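You operate a simulated robot arm through the tools that you are given. There is no shell and no other tool. Be economical: measure what you need, move in short steps, check, and stop when the job is done.

You are at the controls of a simulated two-armed robot. One attempt, no reset.

TASK
On the top of the green bench, fold the grey cloth in half, so that its two long edges meet.

The check looks at the end state, three seconds after you hand in, the way a careful person would. Anything else that was tipped, shoved, dropped, spilled or broken makes it a failure. Flat cloth is picked up by pressing the open fingertips on it (5 to 10 N) and closing them slowly along it; thin cloth reads only 2 to 8 mm in the jaws.

THE ROBOT
Two 6-joint arms with two-finger parallel grippers on one trunk, on a base that drives. Base frame: it is fixed to the floor where the robot stands at the start and does not move with it; the origin is under the middle of the robot, x ahead of it, y to its left, z up; the surface under the hand at the start is at about z = 800. Lengths are in mm, angles in degrees, forces in N, time in s.
The left shoulder is at the start at [60, 187, 1022], the right one opposite. With the tool pointing down near the work surface each hand reaches from about 280 to 640 mm from the robot's upright axis, wherever it stands, measured 20 degrees to its own side. Places, roughly: top of the green bench [500, -2200, 800]. Payload 1.57 kg a hand.
The TCP of each hand is the grasp point between the finger pads, 30 mm short of the fingertips. In the tool frame z runs along the fingers and y along their closing line. Largest opening 110 mm; finger width 24, thickness 12; the body of the gripper, 48 by 112 mm, starts 78 mm behind the TCP.
Orientation is that of the tool frame in the base frame, as [roll, pitch, yaw] about the fixed x, y, z axes, in that order (R = Rz(yaw) Ry(pitch) Rx(roll)). With the fingers straight down and closing along the base's y, the tool's x points along the base's -x, its y along +y and its z along -z.

THE INTERFACE
- The arms move only by the tool send_rows. It takes "left_rows", "right_rows" or both (then of equal length, played together; a hand with none holds still); each is one flat list of numbers, 7 for each row, row after row: the shift along the tool's x, y, z in units of 500 mm (1.0 is 500 mm), then the turn, a rotation vector about the tool's x, y, z in units of 120 degrees (1.0 is 120 degrees), then the finger opening in cm, from 0 to 11. In form: [dx, dy, dz, wx, wy, wz, claw, dx, dy, dz, wx, wy, wz, claw, ...]. A call has 1 to 12 rows; each row is the pose to reach, as a shift and turn from the pose commanded when the call began, along the tool's axes at that moment. A call with a number of a shift or a turn outside -1 to 1 is refused whole. Rows are played at 5 a second. More than 50 mm and 8.6 degrees between two rows, or a gripper value outside its range, and nothing of the call is played. A pose out of reach is approached as far as the arm can. The call stops where the force on the tool passes 40 N (or 10 N more than at its start, if that is more) or the arm is blocked; 0.2 s more then pass. Each finger travels about 153 mm/s and halts on what it meets, pressing with about 25 N; the grip force reading is that of the motor and also rises with nothing between the fingers. The clock runs only during rows and for 0.2 s after the last one: add rows that repeat a pose to give the fingers time. It gives the time, the measured TCP pose, the force on the tool (base axes), the opening and the grip force at its end, in the units of the frame above (readings bear some noise), with the torque about the TCP (base axes, N m) and any sound that the robot's microphone picked up.
- Cameras (640 x 400 px; columns grow to the right, rows downward): "scene" is now at [13.4, 11.3, 1558.1]; the picture's right is [0.13, -0.99, 0.00], its down [-0.80, -0.11, -0.60] and it looks along [0.59, 0.08, -0.80] (base axes); focal length 260 px, centre (320, 200). "left" rides on the left gripper at [70, -16, -141] in its tool frame; the picture's right is [0.23, 0.97, 0.00], its down [-0.86, 0.20, -0.48] and it looks along [-0.47, 0.11, 0.88] (tool axes); focal length 222 px, centre (320, 200). "right" rides on the right gripper at [70, 16, -141] in its tool frame; the picture's right is [-0.23, 0.97, 0.00], its down [-0.86, -0.20, -0.48] and it looks along [-0.47, -0.11, 0.88] (tool axes); focal length 222 px, centre (320, 200).
- snapshot(camera): a new picture of that camera. No time passes.
- raise_lower(by): slides the trunk up (or, below 0, down) by that many mm; the arms and the scene camera ride with it, the base frame stays. It gives what a move gives, with no picture.
- base_move(legs): drives the robot by 1 to 6 legs, each [ahead, left, turn to the left] in mm, mm and degrees, along the robot's own axes; the way and the turn of a leg run together, so that a leg with both is an arc; at most 1500 mm and 180 degrees a leg. The arms and the cameras ride along, it lands a little off, and it stops where it bumps. It gives what a move gives.
- pan_tilt(pan, tilt): turns the head with the scene camera to pan (to the left, within 86 degrees either way) and tilt (down, from -29 to 69), counted from straight ahead of the robot. It gives what a move gives.
- measure_at(camera, pixels): for up to 12 pixels [column, row] of the newest picture of that camera ("zoom" is the newest enlarged one), the place [x, y, z] in the base frame of the surface seen there, good to about 2 mm. No time passes.
- zoom(camera, box): a new picture of the part [left, top, right, bottom] of that camera's present view, enlarged. No time passes.
- sign_off(): hands the job in; it is judged then, once.

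Keep the steps short. Do not move on a guess: measure, check each grasp and each placing, and mend mistakes. In all there are 80 turns and 62 pictures (those below and enlarged ones count). Leave the grippers open and the arms clear of the work at the hand-in unless told otherwise, and finish with a single line.

The tools are called after ">>>" as a command line: name --argument value ..., lists and objects as JSON in quotes. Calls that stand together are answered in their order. send_rows: Moves the arms, as the interface text tells. Its arguments: {"type":"object","properties":{"left_rows":{"type":"array"},"right_rows":{"type":"array"}},"required":[]} The other tools are called the same way: raise_lower (by) slides the trunk up or down; base_move (legs) drives the base; pan_tilt (pan, tilt) turns the head that bears the scene camera; snapshot (camera) takes a picture; measure_at (camera, pixels) gives the place of the surface under pixels of a picture; zoom (camera, box) takes an enlarged picture of a part of a camera's view; sign_off () hands the job in.

At the start:

```text
clock: 0.0
left_tool_pos: [438.8, 319.7, 969.1]
left_ee_rot: [-180.0, 0.1, -180.0]
left_ft_force: [0.5, 0.5, 0.4]
left_ft_torque: [0.0, -0.02, 0.0]
left_finger_gap: 109.6
left_grasp_force: 0.1
right_tool_pos: [338.0, -59.5, 961.1]
right_ee_rot: [179.9, 0.0, -179.9]
right_ft_force: [0.3, 0.5, -0.1]
right_ft_torque: [-0.03, -0.01, 0.0]
right_finger_gap: 109.9
right_grasp_force: 0.1
trunk travel left (down, up): [-650.0, 340.0]
robot x, y, heading: [1.4, -2.8, -0.0]
head pan, tilt: [7.6, 53.5]
```

scene: 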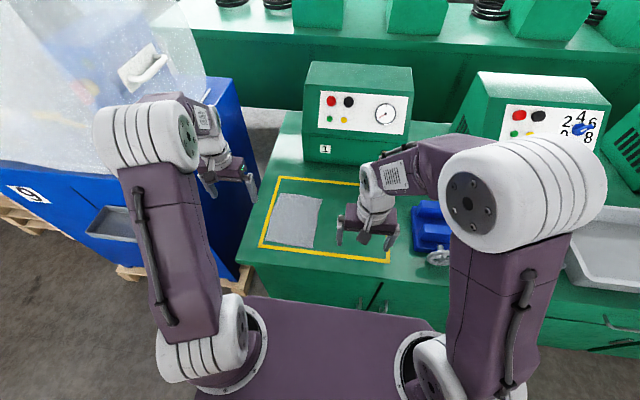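
right: 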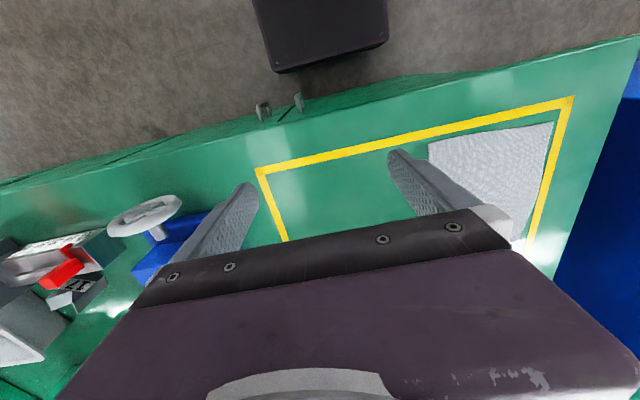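
left: 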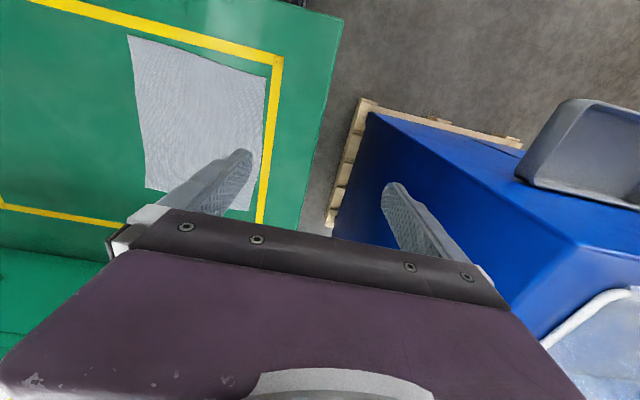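

I see a grey cloth at about (295,220) on a green surface in front of me, but the named bench is at y = -2200. I'll measure this cloth first, then look to the right.

>>> measure_at --camera "scene" --pixels '[[279, 194], [321, 198], [313, 247], [268, 242], [295, 220], [350, 215], [262, 247], [390, 262], [430, 220]]'

>>> pan_tilt --pan -70 --tilt 25

>>> snapshot --camera "scene"

```text
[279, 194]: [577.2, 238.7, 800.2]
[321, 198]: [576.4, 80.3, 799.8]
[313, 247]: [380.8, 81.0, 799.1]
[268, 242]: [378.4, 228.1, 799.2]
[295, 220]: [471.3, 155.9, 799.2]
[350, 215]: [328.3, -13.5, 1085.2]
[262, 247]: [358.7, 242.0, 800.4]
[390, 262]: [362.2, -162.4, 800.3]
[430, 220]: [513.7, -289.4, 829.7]
```

```text
clock: 1.5
left_tool_pos: [440.3, 320.6, 969.2]
left_ee_rot: [180.0, 0.1, -179.9]
left_ft_force: [0.0, -0.3, 0.0]
left_ft_torque: [0.01, 0.02, 0.0]
left_finger_gap: 110.2
left_grasp_force: 0.2
right_tool_pos: [338.0, -59.9, 960.5]
right_ee_rot: [-180.0, 0.1, 180.0]
right_ft_force: [0.1, 0.5, 0.4]
right_ft_torque: [-0.01, 0.0, -0.01]
right_finger_gap: 109.9
right_grasp_force: 0.0
trunk travel left (down, up): [-650.0, 340.0]
robot x, y, heading: [1.7, 1.5, 0.3]
head pan, tilt: [-70.0, 25.0]
```

```text
58 pictures are left
```

scene: 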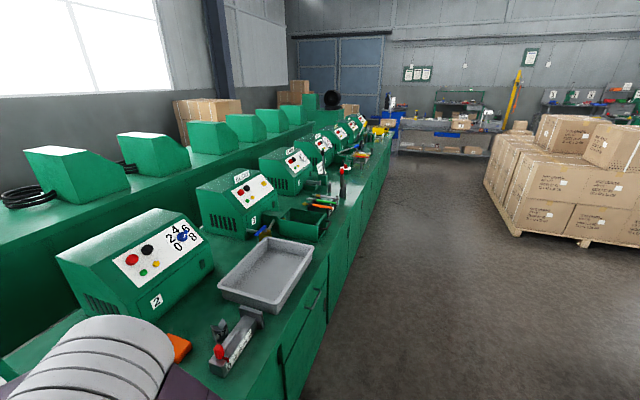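

The green bench is one long bench and the cloth on it is the one in front of me. Its long edges run along x, at y≈80 and y≈235. Next I look straight down at the bench front and my base for clearance.

>>> pan_tilt --pan 5 --tilt 65

>>> snapshot --camera "scene"

>>> measure_at --camera "left" --pixels '[[128, 36], [267, 76], [250, 209], [147, 186], [278, 62], [341, 20], [372, 115], [390, 180], [570, 245], [20, 260], [205, 55], [258, 140]]'

>>> measure_at --camera "right" --pixels '[[429, 142], [553, 122], [390, 30], [275, 70], [262, 105], [300, 110], [570, 98], [257, 170], [140, 205], [190, 215], [636, 40], [400, 75]]'

```text
clock: 3.0
left_tool_pos: [439.3, 320.0, 968.9]
left_ee_rot: [-180.0, 0.1, -179.9]
left_ft_force: [0.0, -0.4, -0.2]
left_ft_torque: [0.0, 0.0, -0.03]
left_finger_gap: 110.1
left_grasp_force: 0.0
right_tool_pos: [337.7, -60.0, 962.3]
right_ee_rot: [-179.9, 0.0, -180.0]
right_ft_force: [-0.4, -0.7, 0.0]
right_ft_torque: [-0.03, -0.01, -0.04]
right_finger_gap: 110.0
right_grasp_force: 0.0
trunk travel left (down, up): [-650.0, 340.0]
robot x, y, heading: [-3.5, 1.6, -0.3]
head pan, tilt: [5.0, 65.0]
```

```text
57 pictures are left
```

scene: 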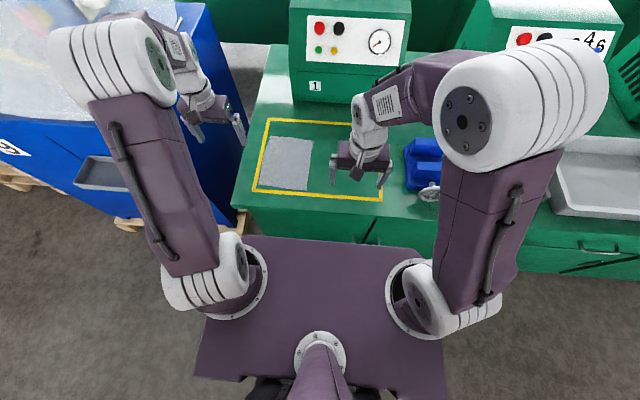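

```text
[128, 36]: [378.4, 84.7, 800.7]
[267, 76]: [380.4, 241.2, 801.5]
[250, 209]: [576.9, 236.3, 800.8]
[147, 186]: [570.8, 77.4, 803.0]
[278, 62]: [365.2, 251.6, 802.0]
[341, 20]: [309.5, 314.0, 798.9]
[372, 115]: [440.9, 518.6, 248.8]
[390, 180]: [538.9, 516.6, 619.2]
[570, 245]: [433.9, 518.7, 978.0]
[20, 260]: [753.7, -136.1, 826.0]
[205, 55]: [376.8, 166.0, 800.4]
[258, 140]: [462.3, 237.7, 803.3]
```

```text
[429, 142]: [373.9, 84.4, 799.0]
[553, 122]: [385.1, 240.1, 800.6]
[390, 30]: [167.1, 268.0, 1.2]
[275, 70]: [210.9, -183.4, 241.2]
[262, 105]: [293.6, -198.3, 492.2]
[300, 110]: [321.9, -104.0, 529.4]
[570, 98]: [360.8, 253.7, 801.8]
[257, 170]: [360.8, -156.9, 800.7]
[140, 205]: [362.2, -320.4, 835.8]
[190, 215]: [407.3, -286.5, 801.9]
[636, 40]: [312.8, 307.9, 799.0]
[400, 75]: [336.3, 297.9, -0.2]
```

Cloth corners are near (378,84), (380,240), (577,236) and (573,78). Next I measure my deck outline, the instrument box "1" and the neighbouring objects.

>>> measure_at --camera "scene" --pixels '[[255, 240], [415, 248], [197, 370], [440, 385], [296, 100], [400, 105], [292, 8], [405, 20], [408, 150], [245, 210], [150, 215], [535, 210]]'

>>> zoom --camera "scene" --box '[220, 80, 400, 220]'

```text
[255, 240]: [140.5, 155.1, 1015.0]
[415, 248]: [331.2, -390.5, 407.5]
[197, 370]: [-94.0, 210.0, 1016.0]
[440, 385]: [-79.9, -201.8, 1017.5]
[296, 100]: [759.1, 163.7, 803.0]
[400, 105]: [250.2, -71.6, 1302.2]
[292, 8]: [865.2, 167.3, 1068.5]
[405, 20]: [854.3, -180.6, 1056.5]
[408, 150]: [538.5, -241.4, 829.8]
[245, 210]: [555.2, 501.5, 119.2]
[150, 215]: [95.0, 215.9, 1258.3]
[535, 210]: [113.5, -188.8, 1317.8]
```

```text
2.86 times, centred on (310, 150) of scene
```

zoom: 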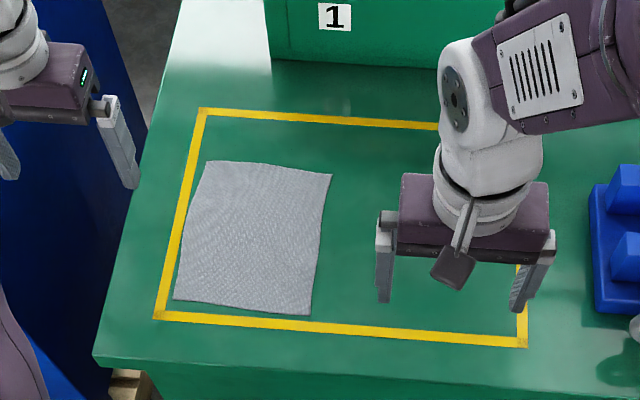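

Room is fine: box "1" starts at x=759 and the bench front is at x≈310. The plan is for the right hand to take the far end of the y≈80 edge and the left hand the near end. The base turns about 20° left so the arms don't cross. First I bring the right hand out over the bench at a safe height and pre-turn the wrist.

>>> send_rows --right_rows '[-0.084, -0.018, 0, 0, 0, 0.0333, 8, -0.168, -0.036, 0, 0, 0, 0.0667, 6, -0.252, -0.054, 0, 0, 0, 0.1, 5, -0.336, -0.072, 0, 0, 0, 0.1333, 5, -0.418, -0.09, 0, 0, 0, 0.1667, 5, -0.418, -0.09, 0, 0, 0, 0.1667, 5]'

```text
clock: 4.4
left_tool_pos: [438.2, 318.4, 971.0]
left_ee_rot: [179.9, 0.2, -180.0]
left_ft_force: [0.2, -0.3, -0.2]
left_ft_torque: [0.0, -0.05, -0.01]
left_finger_gap: 109.8
left_grasp_force: 0.0
right_tool_pos: [546.9, -106.5, 960.5]
right_ee_rot: [-180.0, 0.0, 159.9]
right_ft_force: [0.2, 0.4, 0.3]
right_ft_torque: [-0.04, 0.01, 0.01]
right_finger_gap: 49.9
right_grasp_force: 0.0
trunk travel left (down, up): [-650.0, 340.0]
robot x, y, heading: [-1.5, 2.7, -0.0]
head pan, tilt: [5.0, 65.0]
```

The right hand is at (547,-106). Now I bring the left hand in to about (402,-45) with the same wrist turn.

>>> send_rows --left_rows '[0.0092, -0.0912, 0, 0, 0, 0.0208, 8, 0.0185, -0.1825, 0, 0, 0, 0.0417, 6, 0.0277, -0.2737, 0, 0, 0, 0.0625, 5, 0.037, -0.365, 0, 0, 0, 0.0833, 5, 0.0462, -0.4562, 0, 0, 0, 0.1042, 5, 0.0555, -0.5475, 0, 0, 0, 0.125, 5, 0.0647, -0.6387, 0, 0, 0, 0.1458, 5, 0.074, -0.73, 0, 0, 0, 0.1667, 5, 0.074, -0.73, 0, 0, 0, 0.1667, 5]'

>>> snapshot --camera "scene"

```text
clock: 6.4
left_tool_pos: [403.1, -46.4, 968.9]
left_ee_rot: [-180.0, 0.0, 160.0]
left_ft_force: [0.3, 0.2, 0.1]
left_ft_torque: [0.02, 0.0, 0.0]
left_finger_gap: 50.0
left_grasp_force: 0.1
right_tool_pos: [547.2, -105.3, 961.1]
right_ee_rot: [180.0, 0.0, 159.9]
right_ft_force: [0.2, 0.0, 0.1]
right_ft_torque: [-0.02, 0.0, -0.01]
right_finger_gap: 49.9
right_grasp_force: 0.1
trunk travel left (down, up): [-650.0, 340.0]
robot x, y, heading: [0.4, -2.2, -0.1]
head pan, tilt: [5.0, 65.0]
```

```text
55 pictures are left
```

scene: 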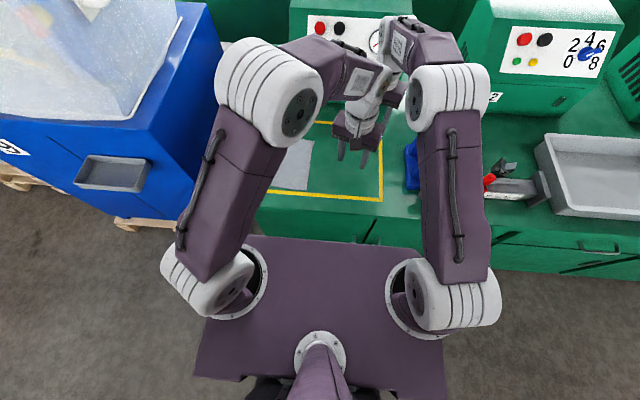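

Both hands are clear of each other. Now I turn the base 20° left in place.

>>> base_move --legs '[[0, 0, 20]]'

>>> pan_tilt --pan -10 --tilt 62

>>> snapshot --camera "scene"

>>> snapshot --camera "left"

>>> snapshot --camera "right"

```text
clock: 7.9
left_tool_pos: [393.7, 95.0, 969.5]
left_ee_rot: [180.0, 0.0, -179.8]
left_ft_force: [0.6, -0.3, 0.3]
left_ft_torque: [0.01, -0.01, -0.03]
left_finger_gap: 50.4
left_grasp_force: 0.0
right_tool_pos: [550.0, 88.9, 961.6]
right_ee_rot: [-179.9, 0.0, -179.8]
right_ft_force: [0.5, -0.7, 0.0]
right_ft_torque: [0.0, 0.04, 0.01]
right_finger_gap: 49.9
right_grasp_force: 0.0
trunk travel left (down, up): [-650.0, 340.0]
robot x, y, heading: [-1.0, -3.0, 20.2]
head pan, tilt: [5.0, 65.0]
```

```text
clock: 8.6
left_tool_pos: [393.3, 94.5, 968.9]
left_ee_rot: [180.0, -0.1, -179.8]
left_ft_force: [0.4, -0.2, -0.1]
left_ft_torque: [-0.05, -0.01, -0.03]
left_finger_gap: 50.2
left_grasp_force: 0.2
right_tool_pos: [550.2, 89.6, 960.5]
right_ee_rot: [180.0, 0.0, -179.8]
right_ft_force: [-0.1, -0.2, 0.4]
right_ft_torque: [0.0, -0.01, 0.0]
right_finger_gap: 50.2
right_grasp_force: 0.1
trunk travel left (down, up): [-650.0, 340.0]
robot x, y, heading: [0.4, 0.8, 20.2]
head pan, tilt: [-10.0, 62.0]
```

```text
54 pictures are left
```

scene: 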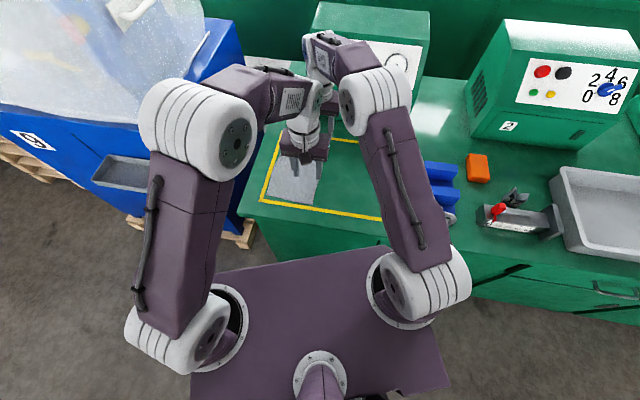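

```text
53 pictures are left
```

left: 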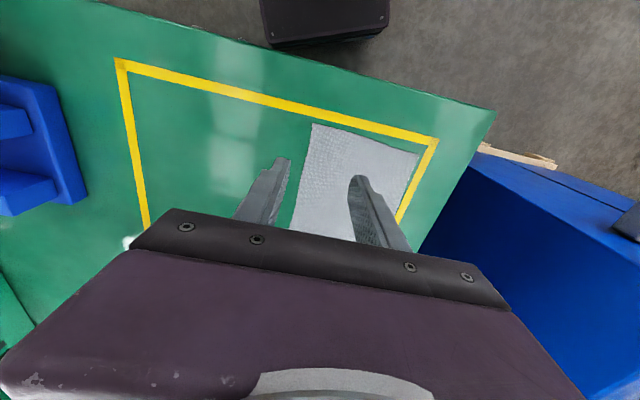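

```text
52 pictures are left
```

right: 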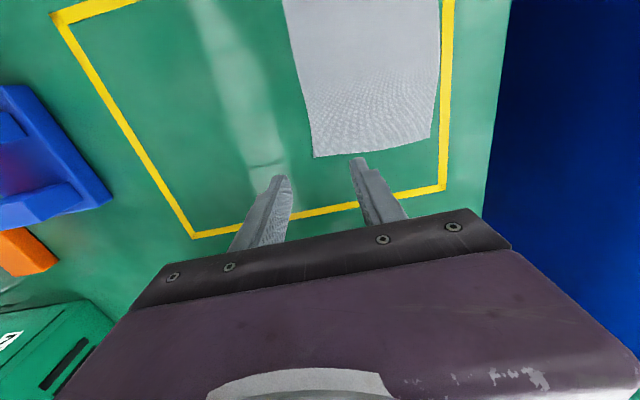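

Positions came out as planned: left at (393,95), right at (550,89). Now I measure the cloth edges from both wrist views.

>>> measure_at --camera "right" --pixels '[[286, 20], [299, 80], [307, 120], [314, 155], [430, 136], [437, 80], [438, 30], [372, 152], [275, 178], [356, 160]]'

>>> measure_at --camera "left" --pixels '[[313, 126], [306, 160], [300, 190], [295, 215], [416, 156], [405, 190], [365, 140]]'

```text
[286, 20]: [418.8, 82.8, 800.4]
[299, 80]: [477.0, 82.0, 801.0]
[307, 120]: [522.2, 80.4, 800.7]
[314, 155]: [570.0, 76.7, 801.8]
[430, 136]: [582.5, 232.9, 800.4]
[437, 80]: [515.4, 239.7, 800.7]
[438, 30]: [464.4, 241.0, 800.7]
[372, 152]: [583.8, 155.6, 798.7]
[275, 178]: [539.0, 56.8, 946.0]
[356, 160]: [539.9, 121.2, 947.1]
```

```text
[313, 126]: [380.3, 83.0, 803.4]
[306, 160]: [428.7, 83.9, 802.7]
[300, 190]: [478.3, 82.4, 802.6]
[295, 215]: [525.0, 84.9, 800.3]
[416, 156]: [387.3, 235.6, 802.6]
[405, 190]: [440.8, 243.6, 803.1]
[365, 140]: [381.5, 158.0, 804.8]
```

The edge to lift runs from (380,83) to (573,77), with y≈82 in the middle. The opposite edge is at y≈233–241. I lower both hands to hover at z≈850 with a 24 mm gap, left over (400,100) and right over (552,97), so the outer finger just overlaps the edge.

>>> send_rows --left_rows '[-0.004, 0.004, 0.08, 0, 0, 0, 2.4, -0.009, 0.008, 0.16, 0, 0, 0, 2.4, -0.013, 0.011, 0.238, 0, 0, 0, 2.4, -0.013, 0.011, 0.238, 0, 0, 0, 2.4]' --right_rows '[-0.001, 0.005, 0.075, 0, 0, 0, 2.4, -0.003, 0.01, 0.15, 0, 0, 0, 2.4, -0.004, 0.016, 0.222, 0, 0, 0, 2.4, -0.004, 0.016, 0.222, 0, 0, 0, 2.4]'

>>> snapshot --camera "left"

>>> snapshot --camera "right"

```text
clock: 9.6
left_tool_pos: [401.0, 101.8, 849.9]
left_ee_rot: [-179.9, 0.1, -179.8]
left_ft_force: [0.1, 0.3, 0.4]
left_ft_torque: [-0.03, 0.0, 0.0]
left_finger_gap: 24.1
left_grasp_force: 0.1
right_tool_pos: [551.0, 97.6, 850.0]
right_ee_rot: [180.0, 0.1, -179.8]
right_ft_force: [-0.1, 0.5, -0.3]
right_ft_torque: [0.01, 0.01, 0.01]
right_finger_gap: 23.9
right_grasp_force: 0.0
trunk travel left (down, up): [-650.0, 340.0]
robot x, y, heading: [-3.4, -0.6, 20.2]
head pan, tilt: [-10.0, 62.0]
```

```text
51 pictures are left
```

left: 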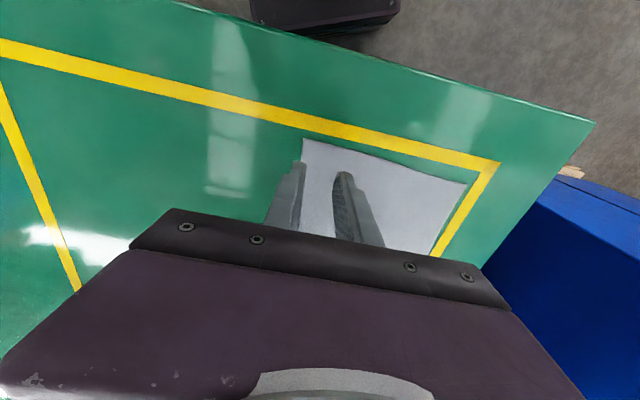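

```text
50 pictures are left
```

right: 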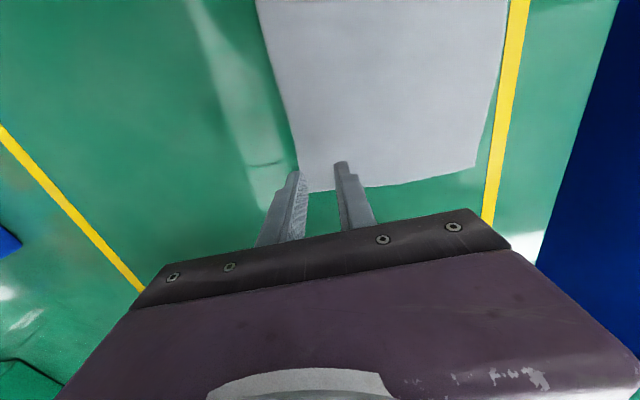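

Both outer fingers overlap the cloth edge by a few millimetres. Now I lower in small steps to touch.

>>> send_rows --left_rows '[0, 0, 0.016, 0, 0, 0, 2.4, 0, 0, 0.03, 0, 0, 0, 2.4, 0, 0, 0.036, 0, 0, 0, 2.4, 0, 0, 0.038, 0, 0, 0, 2.4, 0, 0, 0.04, 0, 0, 0, 2.4, 0, 0, 0.04, 0, 0, 0, 2.4]' --right_rows '[0, 0, 0.016, 0, 0, 0, 2.4, 0, 0, 0.03, 0, 0, 0, 2.4, 0, 0, 0.036, 0, 0, 0, 2.4, 0, 0, 0.038, 0, 0, 0, 2.4, 0, 0, 0.04, 0, 0, 0, 2.4, 0, 0, 0.04, 0, 0, 0, 2.4]'

```text
clock: 11.0
left_tool_pos: [399.1, 100.0, 831.1]
left_ee_rot: [180.0, 0.1, -179.8]
left_ft_force: [2.2, 0.6, 9.9]
left_ft_torque: [-0.02, -0.02, 0.01]
left_finger_gap: 23.9
left_grasp_force: 0.0
right_tool_pos: [552.6, 96.7, 831.2]
right_ee_rot: [179.9, 0.2, -179.8]
right_ft_force: [3.1, -1.1, 10.1]
right_ft_torque: [-0.09, -0.07, 0.02]
right_finger_gap: 23.9
right_grasp_force: 0.0
trunk travel left (down, up): [-650.0, 340.0]
robot x, y, heading: [-2.7, 0.4, 20.2]
head pan, tilt: [-10.0, 62.0]
```

Both hands press at about 10 N. Now I close the fingers slowly along the cloth.

>>> send_rows --left_rows '[0, 0, 0, 0, 0, 0, 2.2, 0, 0, 0, 0, 0, 0, 2.0, 0, 0, 0, 0, 0, 0, 1.8, 0, 0, 0, 0, 0, 0, 1.6, 0, 0, 0, 0, 0, 0, 1.4, 0, 0, 0, 0, 0, 0, 1.2, 0, 0, 0, 0, 0, 0, 1.0, 0, 0, 0, 0, 0, 0, 0.8, 0, 0, 0, 0, 0, 0, 0.6, 0, 0, 0, 0, 0, 0, 0.3, 0, 0, 0, 0, 0, 0, 0, 0, 0, 0, 0, 0, 0, 0]' --right_rows '[0, 0, 0, 0, 0, 0, 2.2, 0, 0, 0, 0, 0, 0, 2.0, 0, 0, 0, 0, 0, 0, 1.8, 0, 0, 0, 0, 0, 0, 1.6, 0, 0, 0, 0, 0, 0, 1.4, 0, 0, 0, 0, 0, 0, 1.2, 0, 0, 0, 0, 0, 0, 1.0, 0, 0, 0, 0, 0, 0, 0.8, 0, 0, 0, 0, 0, 0, 0.6, 0, 0, 0, 0, 0, 0, 0.3, 0, 0, 0, 0, 0, 0, 0, 0, 0, 0, 0, 0, 0, 0]'

>>> snapshot --camera "left"

>>> snapshot --camera "right"

```text
clock: 13.6
left_tool_pos: [398.3, 100.7, 832.1]
left_ee_rot: [179.8, 0.3, -179.8]
left_ft_force: [0.9, 0.4, 12.9]
left_ft_torque: [-0.01, 0.0, -0.05]
left_finger_gap: 1.9
left_grasp_force: 23.8
right_tool_pos: [551.7, 97.1, 831.5]
right_ee_rot: [-179.9, 0.2, -179.8]
right_ft_force: [-1.4, -0.9, 13.0]
right_ft_torque: [-0.02, 0.01, 0.01]
right_finger_gap: 1.7
right_grasp_force: 22.8
trunk travel left (down, up): [-650.0, 340.0]
robot x, y, heading: [1.0, 0.8, 20.3]
head pan, tilt: [-10.0, 62.0]
```

```text
49 pictures are left
```

left: 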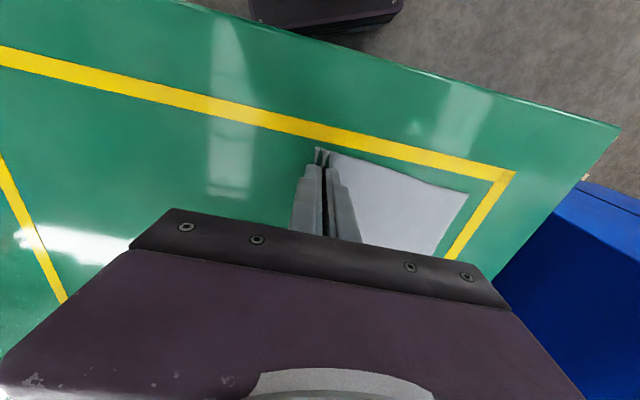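

```text
48 pictures are left
```

right: 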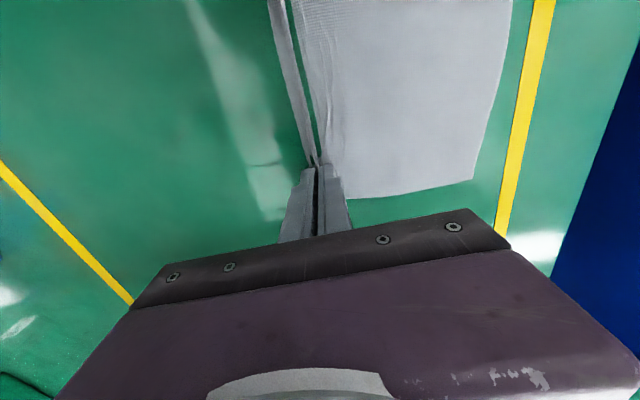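

A ridge shows between both pairs of fingers, with gaps of 1.7–1.9 mm. I zoom in to check the pinches.

>>> zoom --camera "right" --box '[240, 20, 400, 220]'

>>> zoom --camera "left" --box '[260, 120, 400, 240]'

```text
2.00 times, centred on (320, 120) of right
```

zoom: 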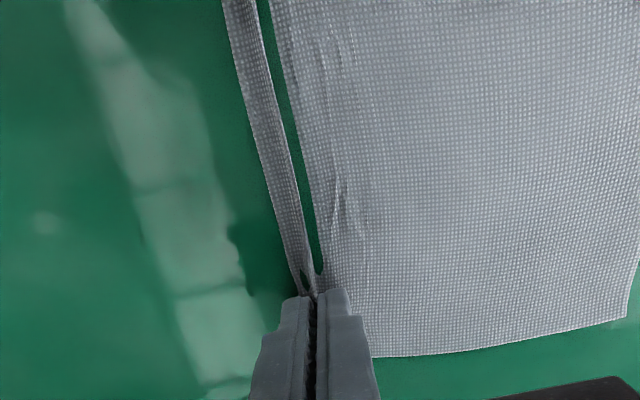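

```text
3.33 times, centred on (330, 180) of left
```

zoom: 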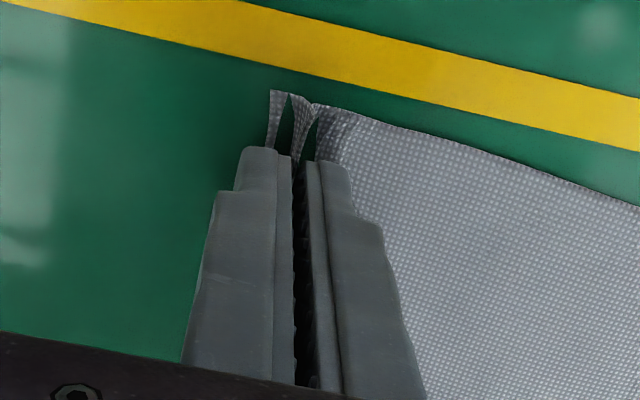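

The pinches look good. I check whether the far edge shifted while closing.

>>> measure_at --camera "right" --pixels '[[472, 181], [492, 130], [505, 70], [511, 20], [420, 190]]'

>>> measure_at --camera "left" --pixels '[[465, 193], [445, 230], [400, 172]]'

```text
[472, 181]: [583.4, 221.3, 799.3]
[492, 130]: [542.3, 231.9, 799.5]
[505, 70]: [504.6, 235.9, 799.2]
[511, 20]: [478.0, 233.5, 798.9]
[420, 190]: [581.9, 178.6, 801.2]
```

```text
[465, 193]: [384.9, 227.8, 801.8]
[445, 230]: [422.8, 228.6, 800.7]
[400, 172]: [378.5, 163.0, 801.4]
```

The far edge moved about 10 mm toward the grip, so the crease line is now near y≈151 and the pinch radius is about 51 mm. Now I lift the first part of the arc with both hands.

>>> send_rows --left_rows '[0, 0.001, -0.012, 0, 0, 0, 0, 0, 0.004, -0.026, 0, 0, 0, 0, 0, 0.008, -0.038, 0, 0, 0, 0, 0, 0.014, -0.05, 0, 0, 0, 0, 0, 0.022, -0.062, 0, 0, 0, 0, 0, 0.03, -0.072, 0, 0, 0, 0, 0, 0.03, -0.072, 0, 0, 0, 0]' --right_rows '[0, 0.001, -0.012, 0, 0, 0, 0, 0, 0.004, -0.026, 0, 0, 0, 0, 0, 0.008, -0.038, 0, 0, 0, 0, 0, 0.014, -0.05, 0, 0, 0, 0, 0, 0.022, -0.062, 0, 0, 0, 0, 0, 0.03, -0.072, 0, 0, 0, 0, 0, 0.03, -0.072, 0, 0, 0, 0]'

>>> snapshot --camera "left"

>>> snapshot --camera "right"

```text
clock: 15.2
left_tool_pos: [400.8, 114.1, 866.0]
left_ee_rot: [180.0, 0.0, -179.8]
left_ft_force: [0.5, 0.3, 0.1]
left_ft_torque: [-0.05, -0.03, 0.0]
left_finger_gap: 1.8
left_grasp_force: 23.4
right_tool_pos: [552.3, 112.3, 867.1]
right_ee_rot: [180.0, 0.0, -179.7]
right_ft_force: [-0.5, 1.0, -0.5]
right_ft_torque: [0.02, 0.01, -0.02]
right_finger_gap: 2.0
right_grasp_force: 23.3
trunk travel left (down, up): [-650.0, 340.0]
robot x, y, heading: [-6.9, -0.7, 20.3]
head pan, tilt: [-10.0, 62.0]
```

```text
45 pictures are left
```

left: 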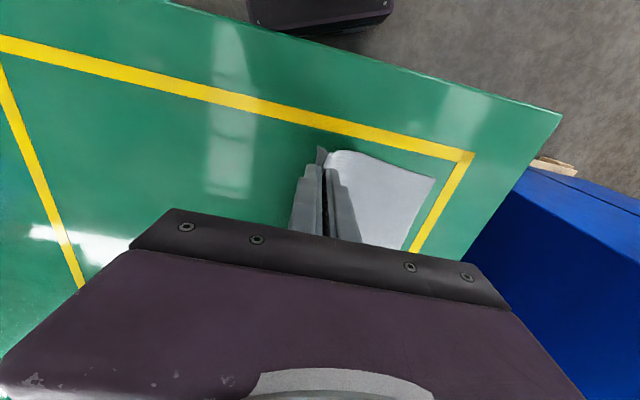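

```text
44 pictures are left
```

right: 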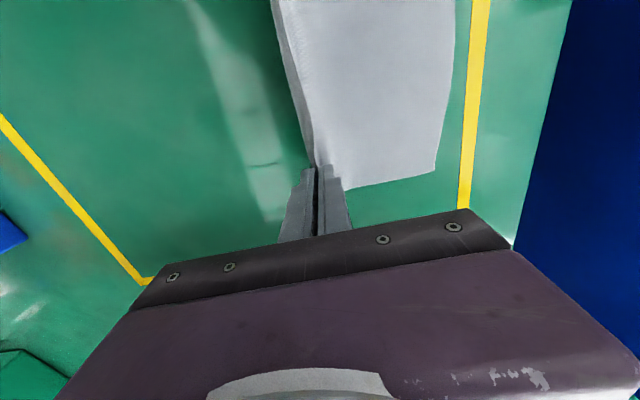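

Both corners lift cleanly. Now I drive the base 70 mm along base +y, holding the heading, which carries the edge over the crease.

>>> base_move --legs '[[24, 66, 0]]'

>>> snapshot --camera "left"

>>> snapshot --camera "right"

```text
clock: 16.2
left_tool_pos: [398.7, 185.5, 866.1]
left_ee_rot: [180.0, 0.1, -179.9]
left_ft_force: [0.0, -0.3, -0.2]
left_ft_torque: [-0.03, 0.0, -0.01]
left_finger_gap: 2.0
left_grasp_force: 23.6
right_tool_pos: [551.0, 183.0, 866.3]
right_ee_rot: [-179.9, 0.0, -179.8]
right_ft_force: [-1.5, -0.7, 0.9]
right_ft_torque: [-0.01, -0.02, 0.0]
right_finger_gap: 2.1
right_grasp_force: 23.5
trunk travel left (down, up): [-650.0, 340.0]
robot x, y, heading: [0.5, 69.8, 20.1]
head pan, tilt: [-10.0, 62.0]
```

```text
43 pictures are left
```

left: 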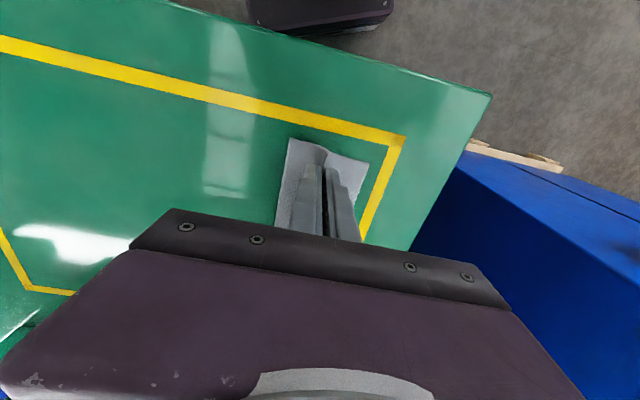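

```text
42 pictures are left
```

right: 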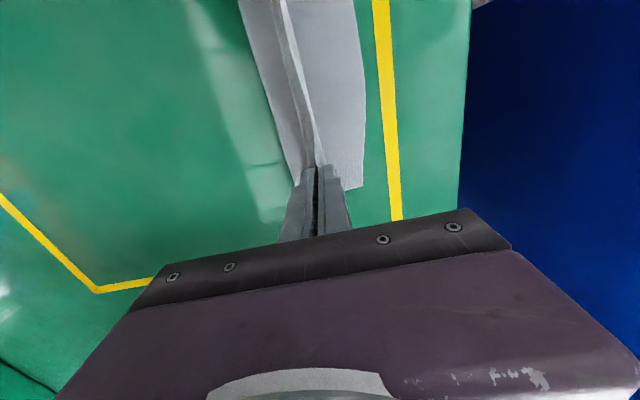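

The cloth is doubled over. I zoom and measure the crease on the left and the bottom edge on the right.

>>> zoom --camera "right" --box '[220, 0, 400, 200]'

>>> measure_at --camera "right" --pixels '[[361, 187], [363, 130], [360, 60], [356, 10], [292, 165], [270, 110], [250, 50]]'

>>> measure_at --camera "left" --pixels '[[367, 162], [350, 158], [292, 140], [284, 180], [278, 215]]'

```text
2.00 times, centred on (310, 100) of right
```

zoom: 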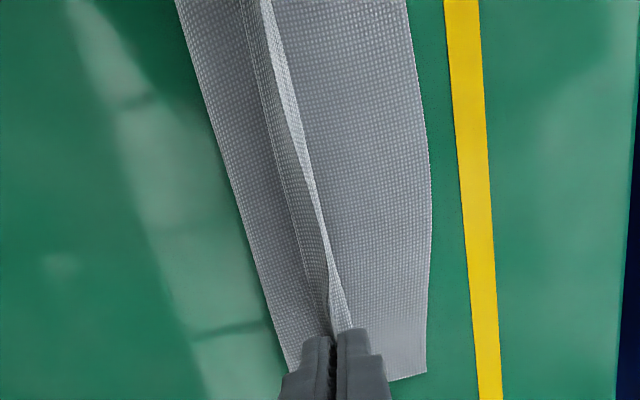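

```text
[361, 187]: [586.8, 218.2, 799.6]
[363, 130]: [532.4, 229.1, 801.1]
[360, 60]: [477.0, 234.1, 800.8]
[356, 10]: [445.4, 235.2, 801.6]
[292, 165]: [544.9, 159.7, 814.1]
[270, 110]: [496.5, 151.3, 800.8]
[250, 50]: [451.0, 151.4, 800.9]
```

```text
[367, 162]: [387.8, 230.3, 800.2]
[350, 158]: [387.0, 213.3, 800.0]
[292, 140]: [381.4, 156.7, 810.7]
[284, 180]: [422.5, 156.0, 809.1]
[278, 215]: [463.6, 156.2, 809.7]
```

The crease lies at y≈151 and the lower edge at y≈218–235. Now I lower along the arc to y≈204 with the tips about 5 mm above the bench.

>>> send_rows --left_rows '[0, 0.014, 0.01, 0, 0, 0, 0, 0, 0.026, 0.024, 0, 0, 0, 0, 0, 0.034, 0.042, 0, 0, 0, 0, 0, 0.038, 0.06, 0, 0, 0, 0, 0, 0.038, 0.06, 0, 0, 0, 0]' --right_rows '[0, 0.014, 0.01, 0, 0, 0, 0, 0, 0.026, 0.024, 0, 0, 0, 0, 0, 0.036, 0.042, 0, 0, 0, 0, 0, 0.042, 0.06, 0, 0, 0, 0, 0, 0.042, 0.06, 0, 0, 0, 0]'

>>> snapshot --camera "left"

>>> zoom --camera "right" --box '[220, 0, 400, 200]'

```text
clock: 17.4
left_tool_pos: [400.0, 204.8, 835.4]
left_ee_rot: [-180.0, 0.0, -179.8]
left_ft_force: [0.3, 0.0, 1.2]
left_ft_torque: [0.02, -0.04, 0.01]
left_finger_gap: 1.6
left_grasp_force: 23.1
right_tool_pos: [551.1, 202.5, 835.9]
right_ee_rot: [-179.9, 0.1, -179.7]
right_ft_force: [-0.2, 0.3, 0.1]
right_ft_torque: [0.0, 0.02, 0.02]
right_finger_gap: 1.6
right_grasp_force: 23.9
trunk travel left (down, up): [-650.0, 340.0]
robot x, y, heading: [0.3, 70.2, 20.1]
head pan, tilt: [-10.0, 62.0]
```

```text
40 pictures are left
```

left: 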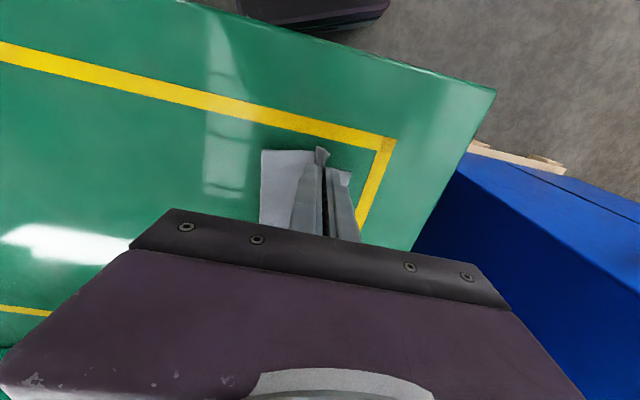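

```text
2.00 times, centred on (310, 100) of right
```

zoom: 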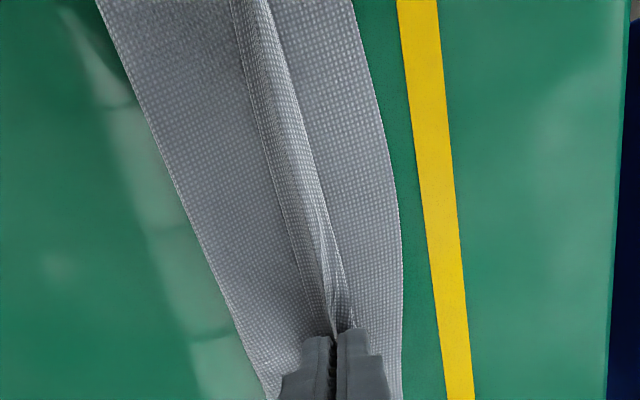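

The flap is down at y≈204, but the gripped hem is turned back slightly toward −y, which was to be expected. I release slowly and look at how it settles.

>>> send_rows --left_rows '[0, 0, 0, 0, 0, 0, 0.5, 0, 0, 0, 0, 0, 0, 1.0, 0, 0, 0, 0, 0, 0, 1.5, 0, 0, 0, 0, 0, 0, 2.0, 0, 0, -0.03, 0, 0, 0, 2.5, 0, 0, -0.1, 0, 0, 0, 2.5, 0, 0, -0.18, 0, 0, 0, 2.5, 0, 0, -0.18, 0, 0, 0, 2.5]' --right_rows '[0, 0, 0, 0, 0, 0, 0.5, 0, 0, 0, 0, 0, 0, 1.0, 0, 0, 0, 0, 0, 0, 1.5, 0, 0, 0, 0, 0, 0, 2.0, 0, 0, -0.03, 0, 0, 0, 2.5, 0, 0, -0.1, 0, 0, 0, 2.5, 0, 0, -0.18, 0, 0, 0, 2.5, 0, 0, -0.18, 0, 0, 0, 2.5]'

>>> snapshot --camera "left"

>>> zoom --camera "right" --box '[200, 0, 420, 220]'

```text
clock: 19.2
left_tool_pos: [400.1, 207.0, 924.9]
left_ee_rot: [-180.0, 0.0, -179.8]
left_ft_force: [0.8, 0.0, -0.1]
left_ft_torque: [-0.02, 0.03, -0.02]
left_finger_gap: 25.1
left_grasp_force: 0.1
right_tool_pos: [552.9, 203.2, 926.7]
right_ee_rot: [180.0, 0.1, -179.8]
right_ft_force: [0.5, 0.0, -1.1]
right_ft_torque: [0.03, 0.02, -0.01]
right_finger_gap: 24.9
right_grasp_force: 0.0
trunk travel left (down, up): [-650.0, 340.0]
robot x, y, heading: [2.4, 71.4, 20.0]
head pan, tilt: [-10.0, 62.0]
```

```text
38 pictures are left
```

left: 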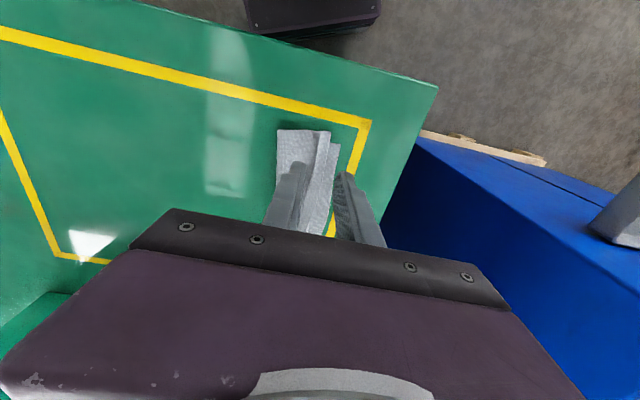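

```text
1.82 times, centred on (310, 110) of right
```

zoom: 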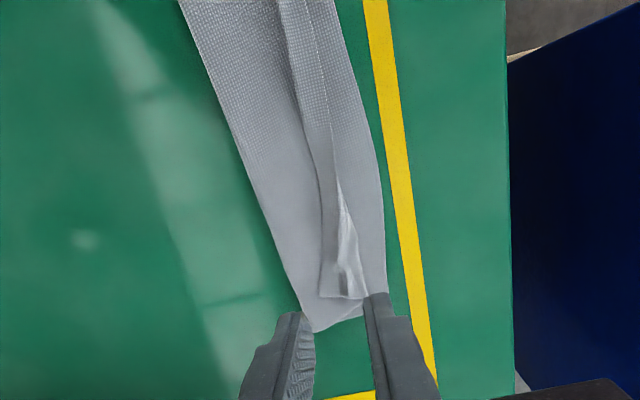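

The two layers lie folded, but the top layer's hem is turned back by about 20 mm. I measure its outline so I can unroll it.

>>> measure_at --camera "zoom" --pixels '[[321, 285], [312, 180], [300, 120], [280, 40], [335, 190], [362, 290], [345, 120], [325, 40], [383, 200], [386, 270], [318, 328], [250, 160]]'

>>> zoom --camera "left" --box '[250, 110, 400, 240]'

>>> measure_at --camera "left" --pixels '[[279, 132], [318, 135], [329, 136], [340, 143], [308, 180], [318, 200], [330, 195]]'

```text
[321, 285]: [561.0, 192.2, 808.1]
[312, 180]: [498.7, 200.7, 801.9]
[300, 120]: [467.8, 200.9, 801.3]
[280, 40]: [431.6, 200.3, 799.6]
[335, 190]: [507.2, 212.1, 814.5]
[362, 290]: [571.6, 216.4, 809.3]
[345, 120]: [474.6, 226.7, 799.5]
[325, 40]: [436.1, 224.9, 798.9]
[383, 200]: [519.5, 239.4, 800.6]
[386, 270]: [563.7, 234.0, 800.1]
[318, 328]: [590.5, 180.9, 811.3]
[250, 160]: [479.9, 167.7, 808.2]
```

```text
3.08 times, centred on (325, 175) of left
```

zoom: 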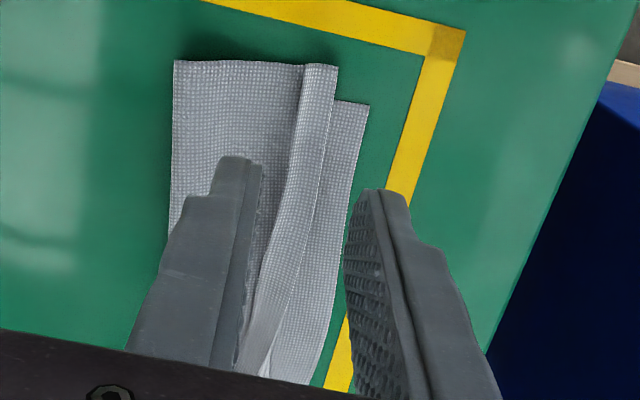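

```text
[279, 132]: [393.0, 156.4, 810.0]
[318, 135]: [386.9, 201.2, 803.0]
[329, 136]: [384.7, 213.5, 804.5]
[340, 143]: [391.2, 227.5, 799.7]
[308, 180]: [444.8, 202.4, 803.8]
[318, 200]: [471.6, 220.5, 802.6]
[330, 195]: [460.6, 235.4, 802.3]
```

The hem's raw edge is at y≈192–201 and its fold at y≈213–226. I'll close the fingers and press lightly on the hem, then wipe toward +y to unroll it. First, lower to light contact.

>>> send_rows --left_rows '[0, 0.012, 0.06, 0, 0, 0, 0, 0, 0.012, 0.13, 0, 0, 0, 0, 0, 0.012, 0.17, 0, 0, 0, 0, 0, 0.012, 0.178, 0, 0, 0, 0, 0, 0.012, 0.181, 0, 0, 0, 0, 0, 0.012, 0.181, 0, 0, 0, 0]' --right_rows '[0, 0.01, 0.06, 0, 0, 0, 0, 0, 0.01, 0.13, 0, 0, 0, 0, 0, 0.01, 0.173, 0, 0, 0, 0, 0, 0.01, 0.181, 0, 0, 0, 0, 0, 0.01, 0.184, 0, 0, 0, 0, 0, 0.01, 0.184, 0, 0, 0, 0]'

```text
clock: 20.6
left_tool_pos: [399.0, 210.5, 835.4]
left_ee_rot: [179.9, 0.0, -179.7]
left_ft_force: [-0.5, -0.2, -0.3]
left_ft_torque: [-0.03, 0.0, 0.04]
left_finger_gap: 0.0
left_grasp_force: 21.2
right_tool_pos: [551.7, 208.3, 833.8]
right_ee_rot: [-180.0, 0.0, -179.8]
right_ft_force: [0.2, 0.0, 0.3]
right_ft_torque: [-0.01, 0.0, 0.03]
right_finger_gap: 0.3
right_grasp_force: 21.4
trunk travel left (down, up): [-650.0, 340.0]
robot x, y, heading: [1.7, 68.7, 20.3]
head pan, tilt: [-10.0, 62.0]
```

No contact force yet. I go down 3 mm more in 1 mm steps.

>>> send_rows --left_rows '[0, 0, 0.002, 0, 0, 0, 0, 0, 0, 0.004, 0, 0, 0, 0, 0, 0, 0.006, 0, 0, 0, 0, 0, 0, 0.006, 0, 0, 0, 0]' --right_rows '[0, 0, 0.002, 0, 0, 0, 0, 0, 0, 0.004, 0, 0, 0, 0, 0, 0, 0.006, 0, 0, 0, 0, 0, 0, 0.006, 0, 0, 0, 0]'

```text
clock: 21.6
left_tool_pos: [400.6, 211.0, 833.4]
left_ee_rot: [180.0, 0.1, -179.8]
left_ft_force: [0.6, -0.2, 0.2]
left_ft_torque: [0.0, 0.0, -0.03]
left_finger_gap: 0.0
left_grasp_force: 21.6
right_tool_pos: [551.7, 207.9, 831.7]
right_ee_rot: [179.9, 0.1, -179.7]
right_ft_force: [0.4, 0.3, 4.7]
right_ft_torque: [-0.04, -0.04, 0.04]
right_finger_gap: 0.0
right_grasp_force: 21.0
trunk travel left (down, up): [-650.0, 340.0]
robot x, y, heading: [-3.1, 69.7, 20.2]
head pan, tilt: [-10.0, 62.0]
```

The right hand presses 4.7 N. The left needs about 2 mm more, then both wipe 30 mm toward +y and lift.

>>> send_rows --left_rows '[0, 0, 0.003, 0, 0, 0, 0, 0, 0, 0.005, 0, 0, 0, 0, 0, 0.01, 0.005, 0, 0, 0, 0, 0, 0.02, 0.005, 0, 0, 0, 0, 0, 0.03, 0.0055, 0, 0, 0, 0, 0, 0.04, 0.006, 0, 0, 0, 0, 0, 0.05, 0.006, 0, 0, 0, 0, 0, 0.06, 0.006, 0, 0, 0, 0, 0, 0.06, 0.006, 0, 0, 0, 0]' --right_rows '[0, 0, 0, 0, 0, 0, 0, 0, 0, 0, 0, 0, 0, 0, 0, 0.01, 0.0, 0, 0, 0, 0, 0, 0.02, 0.0005, 0, 0, 0, 0, 0, 0.03, 0.001, 0, 0, 0, 0, 0, 0.04, 0.0015, 0, 0, 0, 0, 0, 0.05, 0.002, 0, 0, 0, 0, 0, 0.06, 0.002, 0, 0, 0, 0, 0, 0.06, 0.002, 0, 0, 0, 0]'

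>>> snapshot --camera "left"

>>> zoom --camera "right" --box '[200, 0, 420, 220]'

```text
clock: 23.6
left_tool_pos: [399.4, 239.7, 832.4]
left_ee_rot: [-180.0, 0.5, -179.8]
left_ft_force: [-2.4, -3.6, 21.2]
left_ft_torque: [-0.21, 0.1, 0.02]
left_finger_gap: 0.1
left_grasp_force: 21.4
right_tool_pos: [549.7, 237.7, 832.2]
right_ee_rot: [179.9, 0.2, -179.8]
right_ft_force: [0.1, -1.6, 5.9]
right_ft_torque: [-0.06, -0.04, 0.03]
right_finger_gap: 0.1
right_grasp_force: 21.1
trunk travel left (down, up): [-650.0, 340.0]
robot x, y, heading: [2.2, 69.7, 20.5]
head pan, tilt: [-10.0, 62.0]
stopped in row 9 (left hand): the force on the tool passed its limit at 40 N (the readings are from after the stop); the commanded pose is now the measured one
```

```text
35 pictures are left
```

left: 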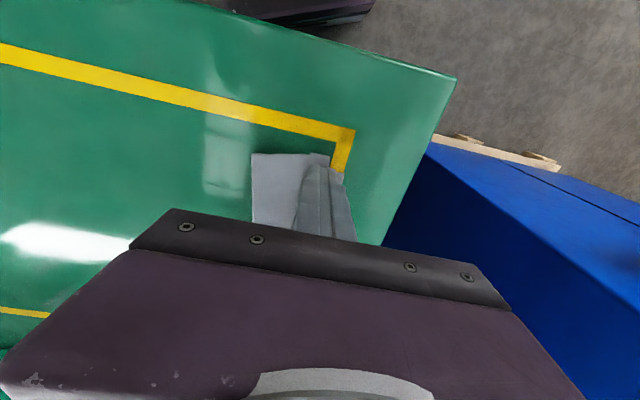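

```text
1.82 times, centred on (310, 110) of right
```

zoom: 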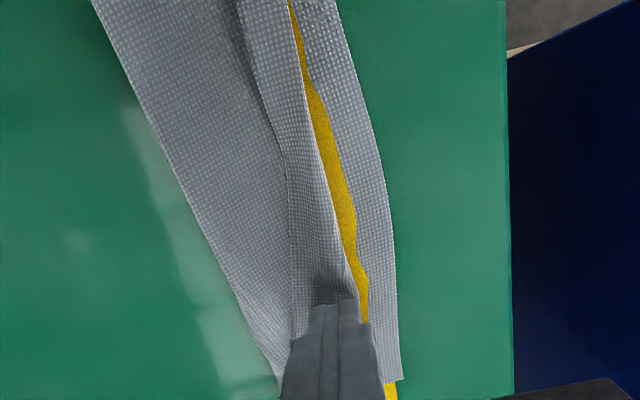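

The wipe dragged the cloth rather than only unrolling the hem, and the left hand ran into its force limit. I lift both hands straight up and look.

>>> send_rows --left_rows '[0, 0, -0.04, 0, 0, 0, 0, 0, 0, -0.12, 0, 0, 0, 0, 0, 0, -0.2, 0, 0, 0, 0, 0, 0, -0.28, 0, 0, 0, 0, 0, 0, -0.28, 0, 0, 0, 0]' --right_rows '[0, 0, -0.04, 0, 0, 0, 0, 0, 0, -0.12, 0, 0, 0, 0, 0, 0, -0.2, 0, 0, 0, 0, 0, 0, -0.28, 0, 0, 0, 0, 0, 0, -0.28, 0, 0, 0, 0]'

>>> zoom --camera "left" --box '[200, 80, 440, 240]'

>>> zoom --camera "right" --box '[200, 20, 420, 220]'

```text
clock: 24.8
left_tool_pos: [399.9, 241.3, 969.7]
left_ee_rot: [179.9, 0.1, -179.8]
left_ft_force: [-0.3, -0.2, -1.3]
left_ft_torque: [-0.04, -0.01, 0.0]
left_finger_gap: 0.0
left_grasp_force: 20.8
right_tool_pos: [547.3, 234.6, 969.5]
right_ee_rot: [180.0, 0.0, -179.7]
right_ft_force: [-0.3, 0.2, 0.4]
right_ft_torque: [-0.02, 0.05, 0.0]
right_finger_gap: 0.0
right_grasp_force: 21.2
right hand out of reach, approached as far as the arm can: row 4, 5
trunk travel left (down, up): [-650.0, 340.0]
robot x, y, heading: [1.9, 70.8, 20.1]
head pan, tilt: [-10.0, 62.0]
```

```text
2.50 times, centred on (320, 160) of left
```

zoom: 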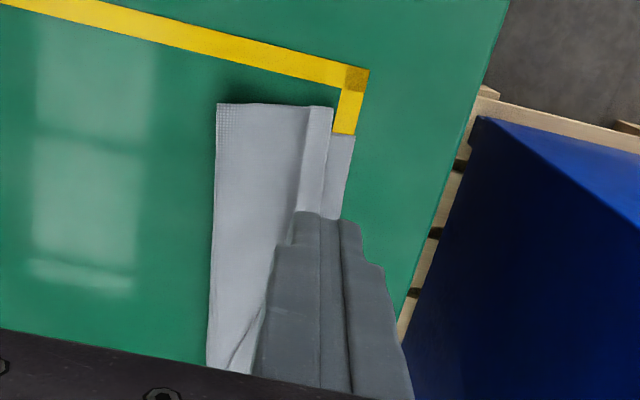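

```text
2.00 times, centred on (310, 120) of right
```

zoom: 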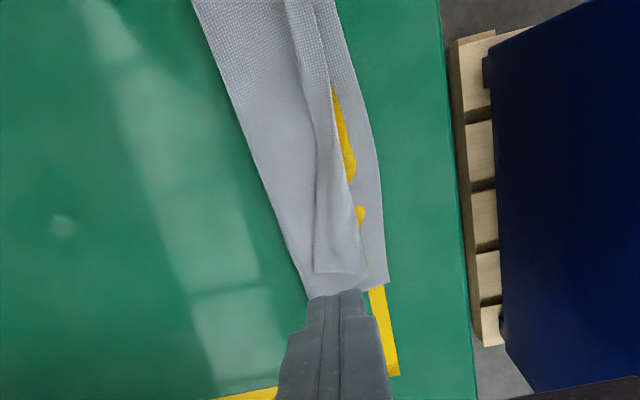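

The whole cloth slid about +20 mm and the hem stayed turned back. A better way is a reverse pinch, with one finger holding the flap while the other opens +y along the hem to unroll it. The right arm is at its reach limit, so I shift the base +45 mm in y, then move the hands to −y for a clear view.

>>> base_move --legs '[[15, 42, 0]]'

>>> send_rows --left_rows '[0, -0.08, 0, 0, 0, 0, 0, 0, -0.16, 0, 0, 0, 0, 0, 0, -0.24, 0, 0, 0, 0, 0, 0, -0.3, 0, 0, 0, 0, 0, 0, -0.3, 0, 0, 0, 0, 0]' --right_rows '[0, -0.08, 0, 0, 0, 0, 0, 0, -0.16, 0, 0, 0, 0, 0, 0, -0.24, 0, 0, 0, 0, 0, 0, -0.3, 0, 0, 0, 0, 0, 0, -0.3, 0, 0, 0, 0, 0]'

>>> zoom --camera "left" --box '[260, 60, 460, 220]'

>>> zoom --camera "right" --box '[250, 20, 450, 200]'

```text
clock: 25.7
left_tool_pos: [400.0, 284.2, 971.7]
left_ee_rot: [179.9, 0.2, -179.7]
left_ft_force: [0.6, -0.4, -0.8]
left_ft_torque: [-0.06, 0.01, 0.01]
left_finger_gap: 0.0
left_grasp_force: 21.0
right_tool_pos: [547.1, 277.6, 968.6]
right_ee_rot: [179.9, 0.0, -179.8]
right_ft_force: [0.4, -0.3, -0.1]
right_ft_torque: [-0.04, -0.02, 0.0]
right_finger_gap: 0.0
right_grasp_force: 21.2
trunk travel left (down, up): [-650.0, 340.0]
robot x, y, heading: [-0.6, 115.3, 19.9]
head pan, tilt: [-10.0, 62.0]
```

```text
clock: 26.9
left_tool_pos: [399.0, 134.6, 970.5]
left_ee_rot: [-180.0, 0.1, -179.8]
left_ft_force: [0.1, 1.5, -0.1]
left_ft_torque: [-0.04, 0.02, 0.01]
left_finger_gap: 0.1
left_grasp_force: 20.9
right_tool_pos: [547.1, 131.5, 968.1]
right_ee_rot: [-179.9, 0.0, -179.9]
right_ft_force: [-0.3, 0.5, 0.0]
right_ft_torque: [0.0, 0.0, 0.0]
right_finger_gap: 0.0
right_grasp_force: 21.0
trunk travel left (down, up): [-650.0, 340.0]
robot x, y, heading: [-0.2, 113.1, 20.0]
head pan, tilt: [-10.0, 62.0]
```

```text
2.50 times, centred on (360, 140) of left
```

zoom: 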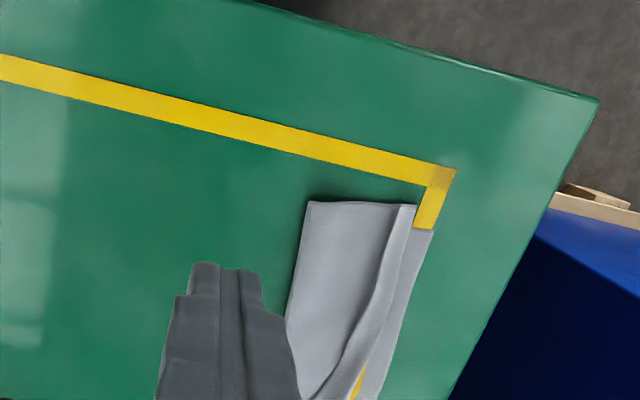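

```text
2.22 times, centred on (350, 110) of right
```

zoom: 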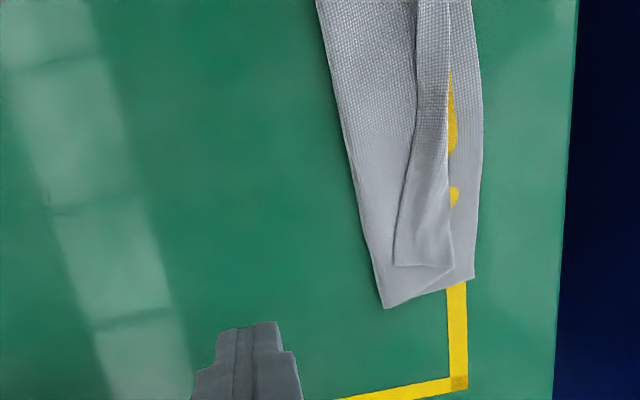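

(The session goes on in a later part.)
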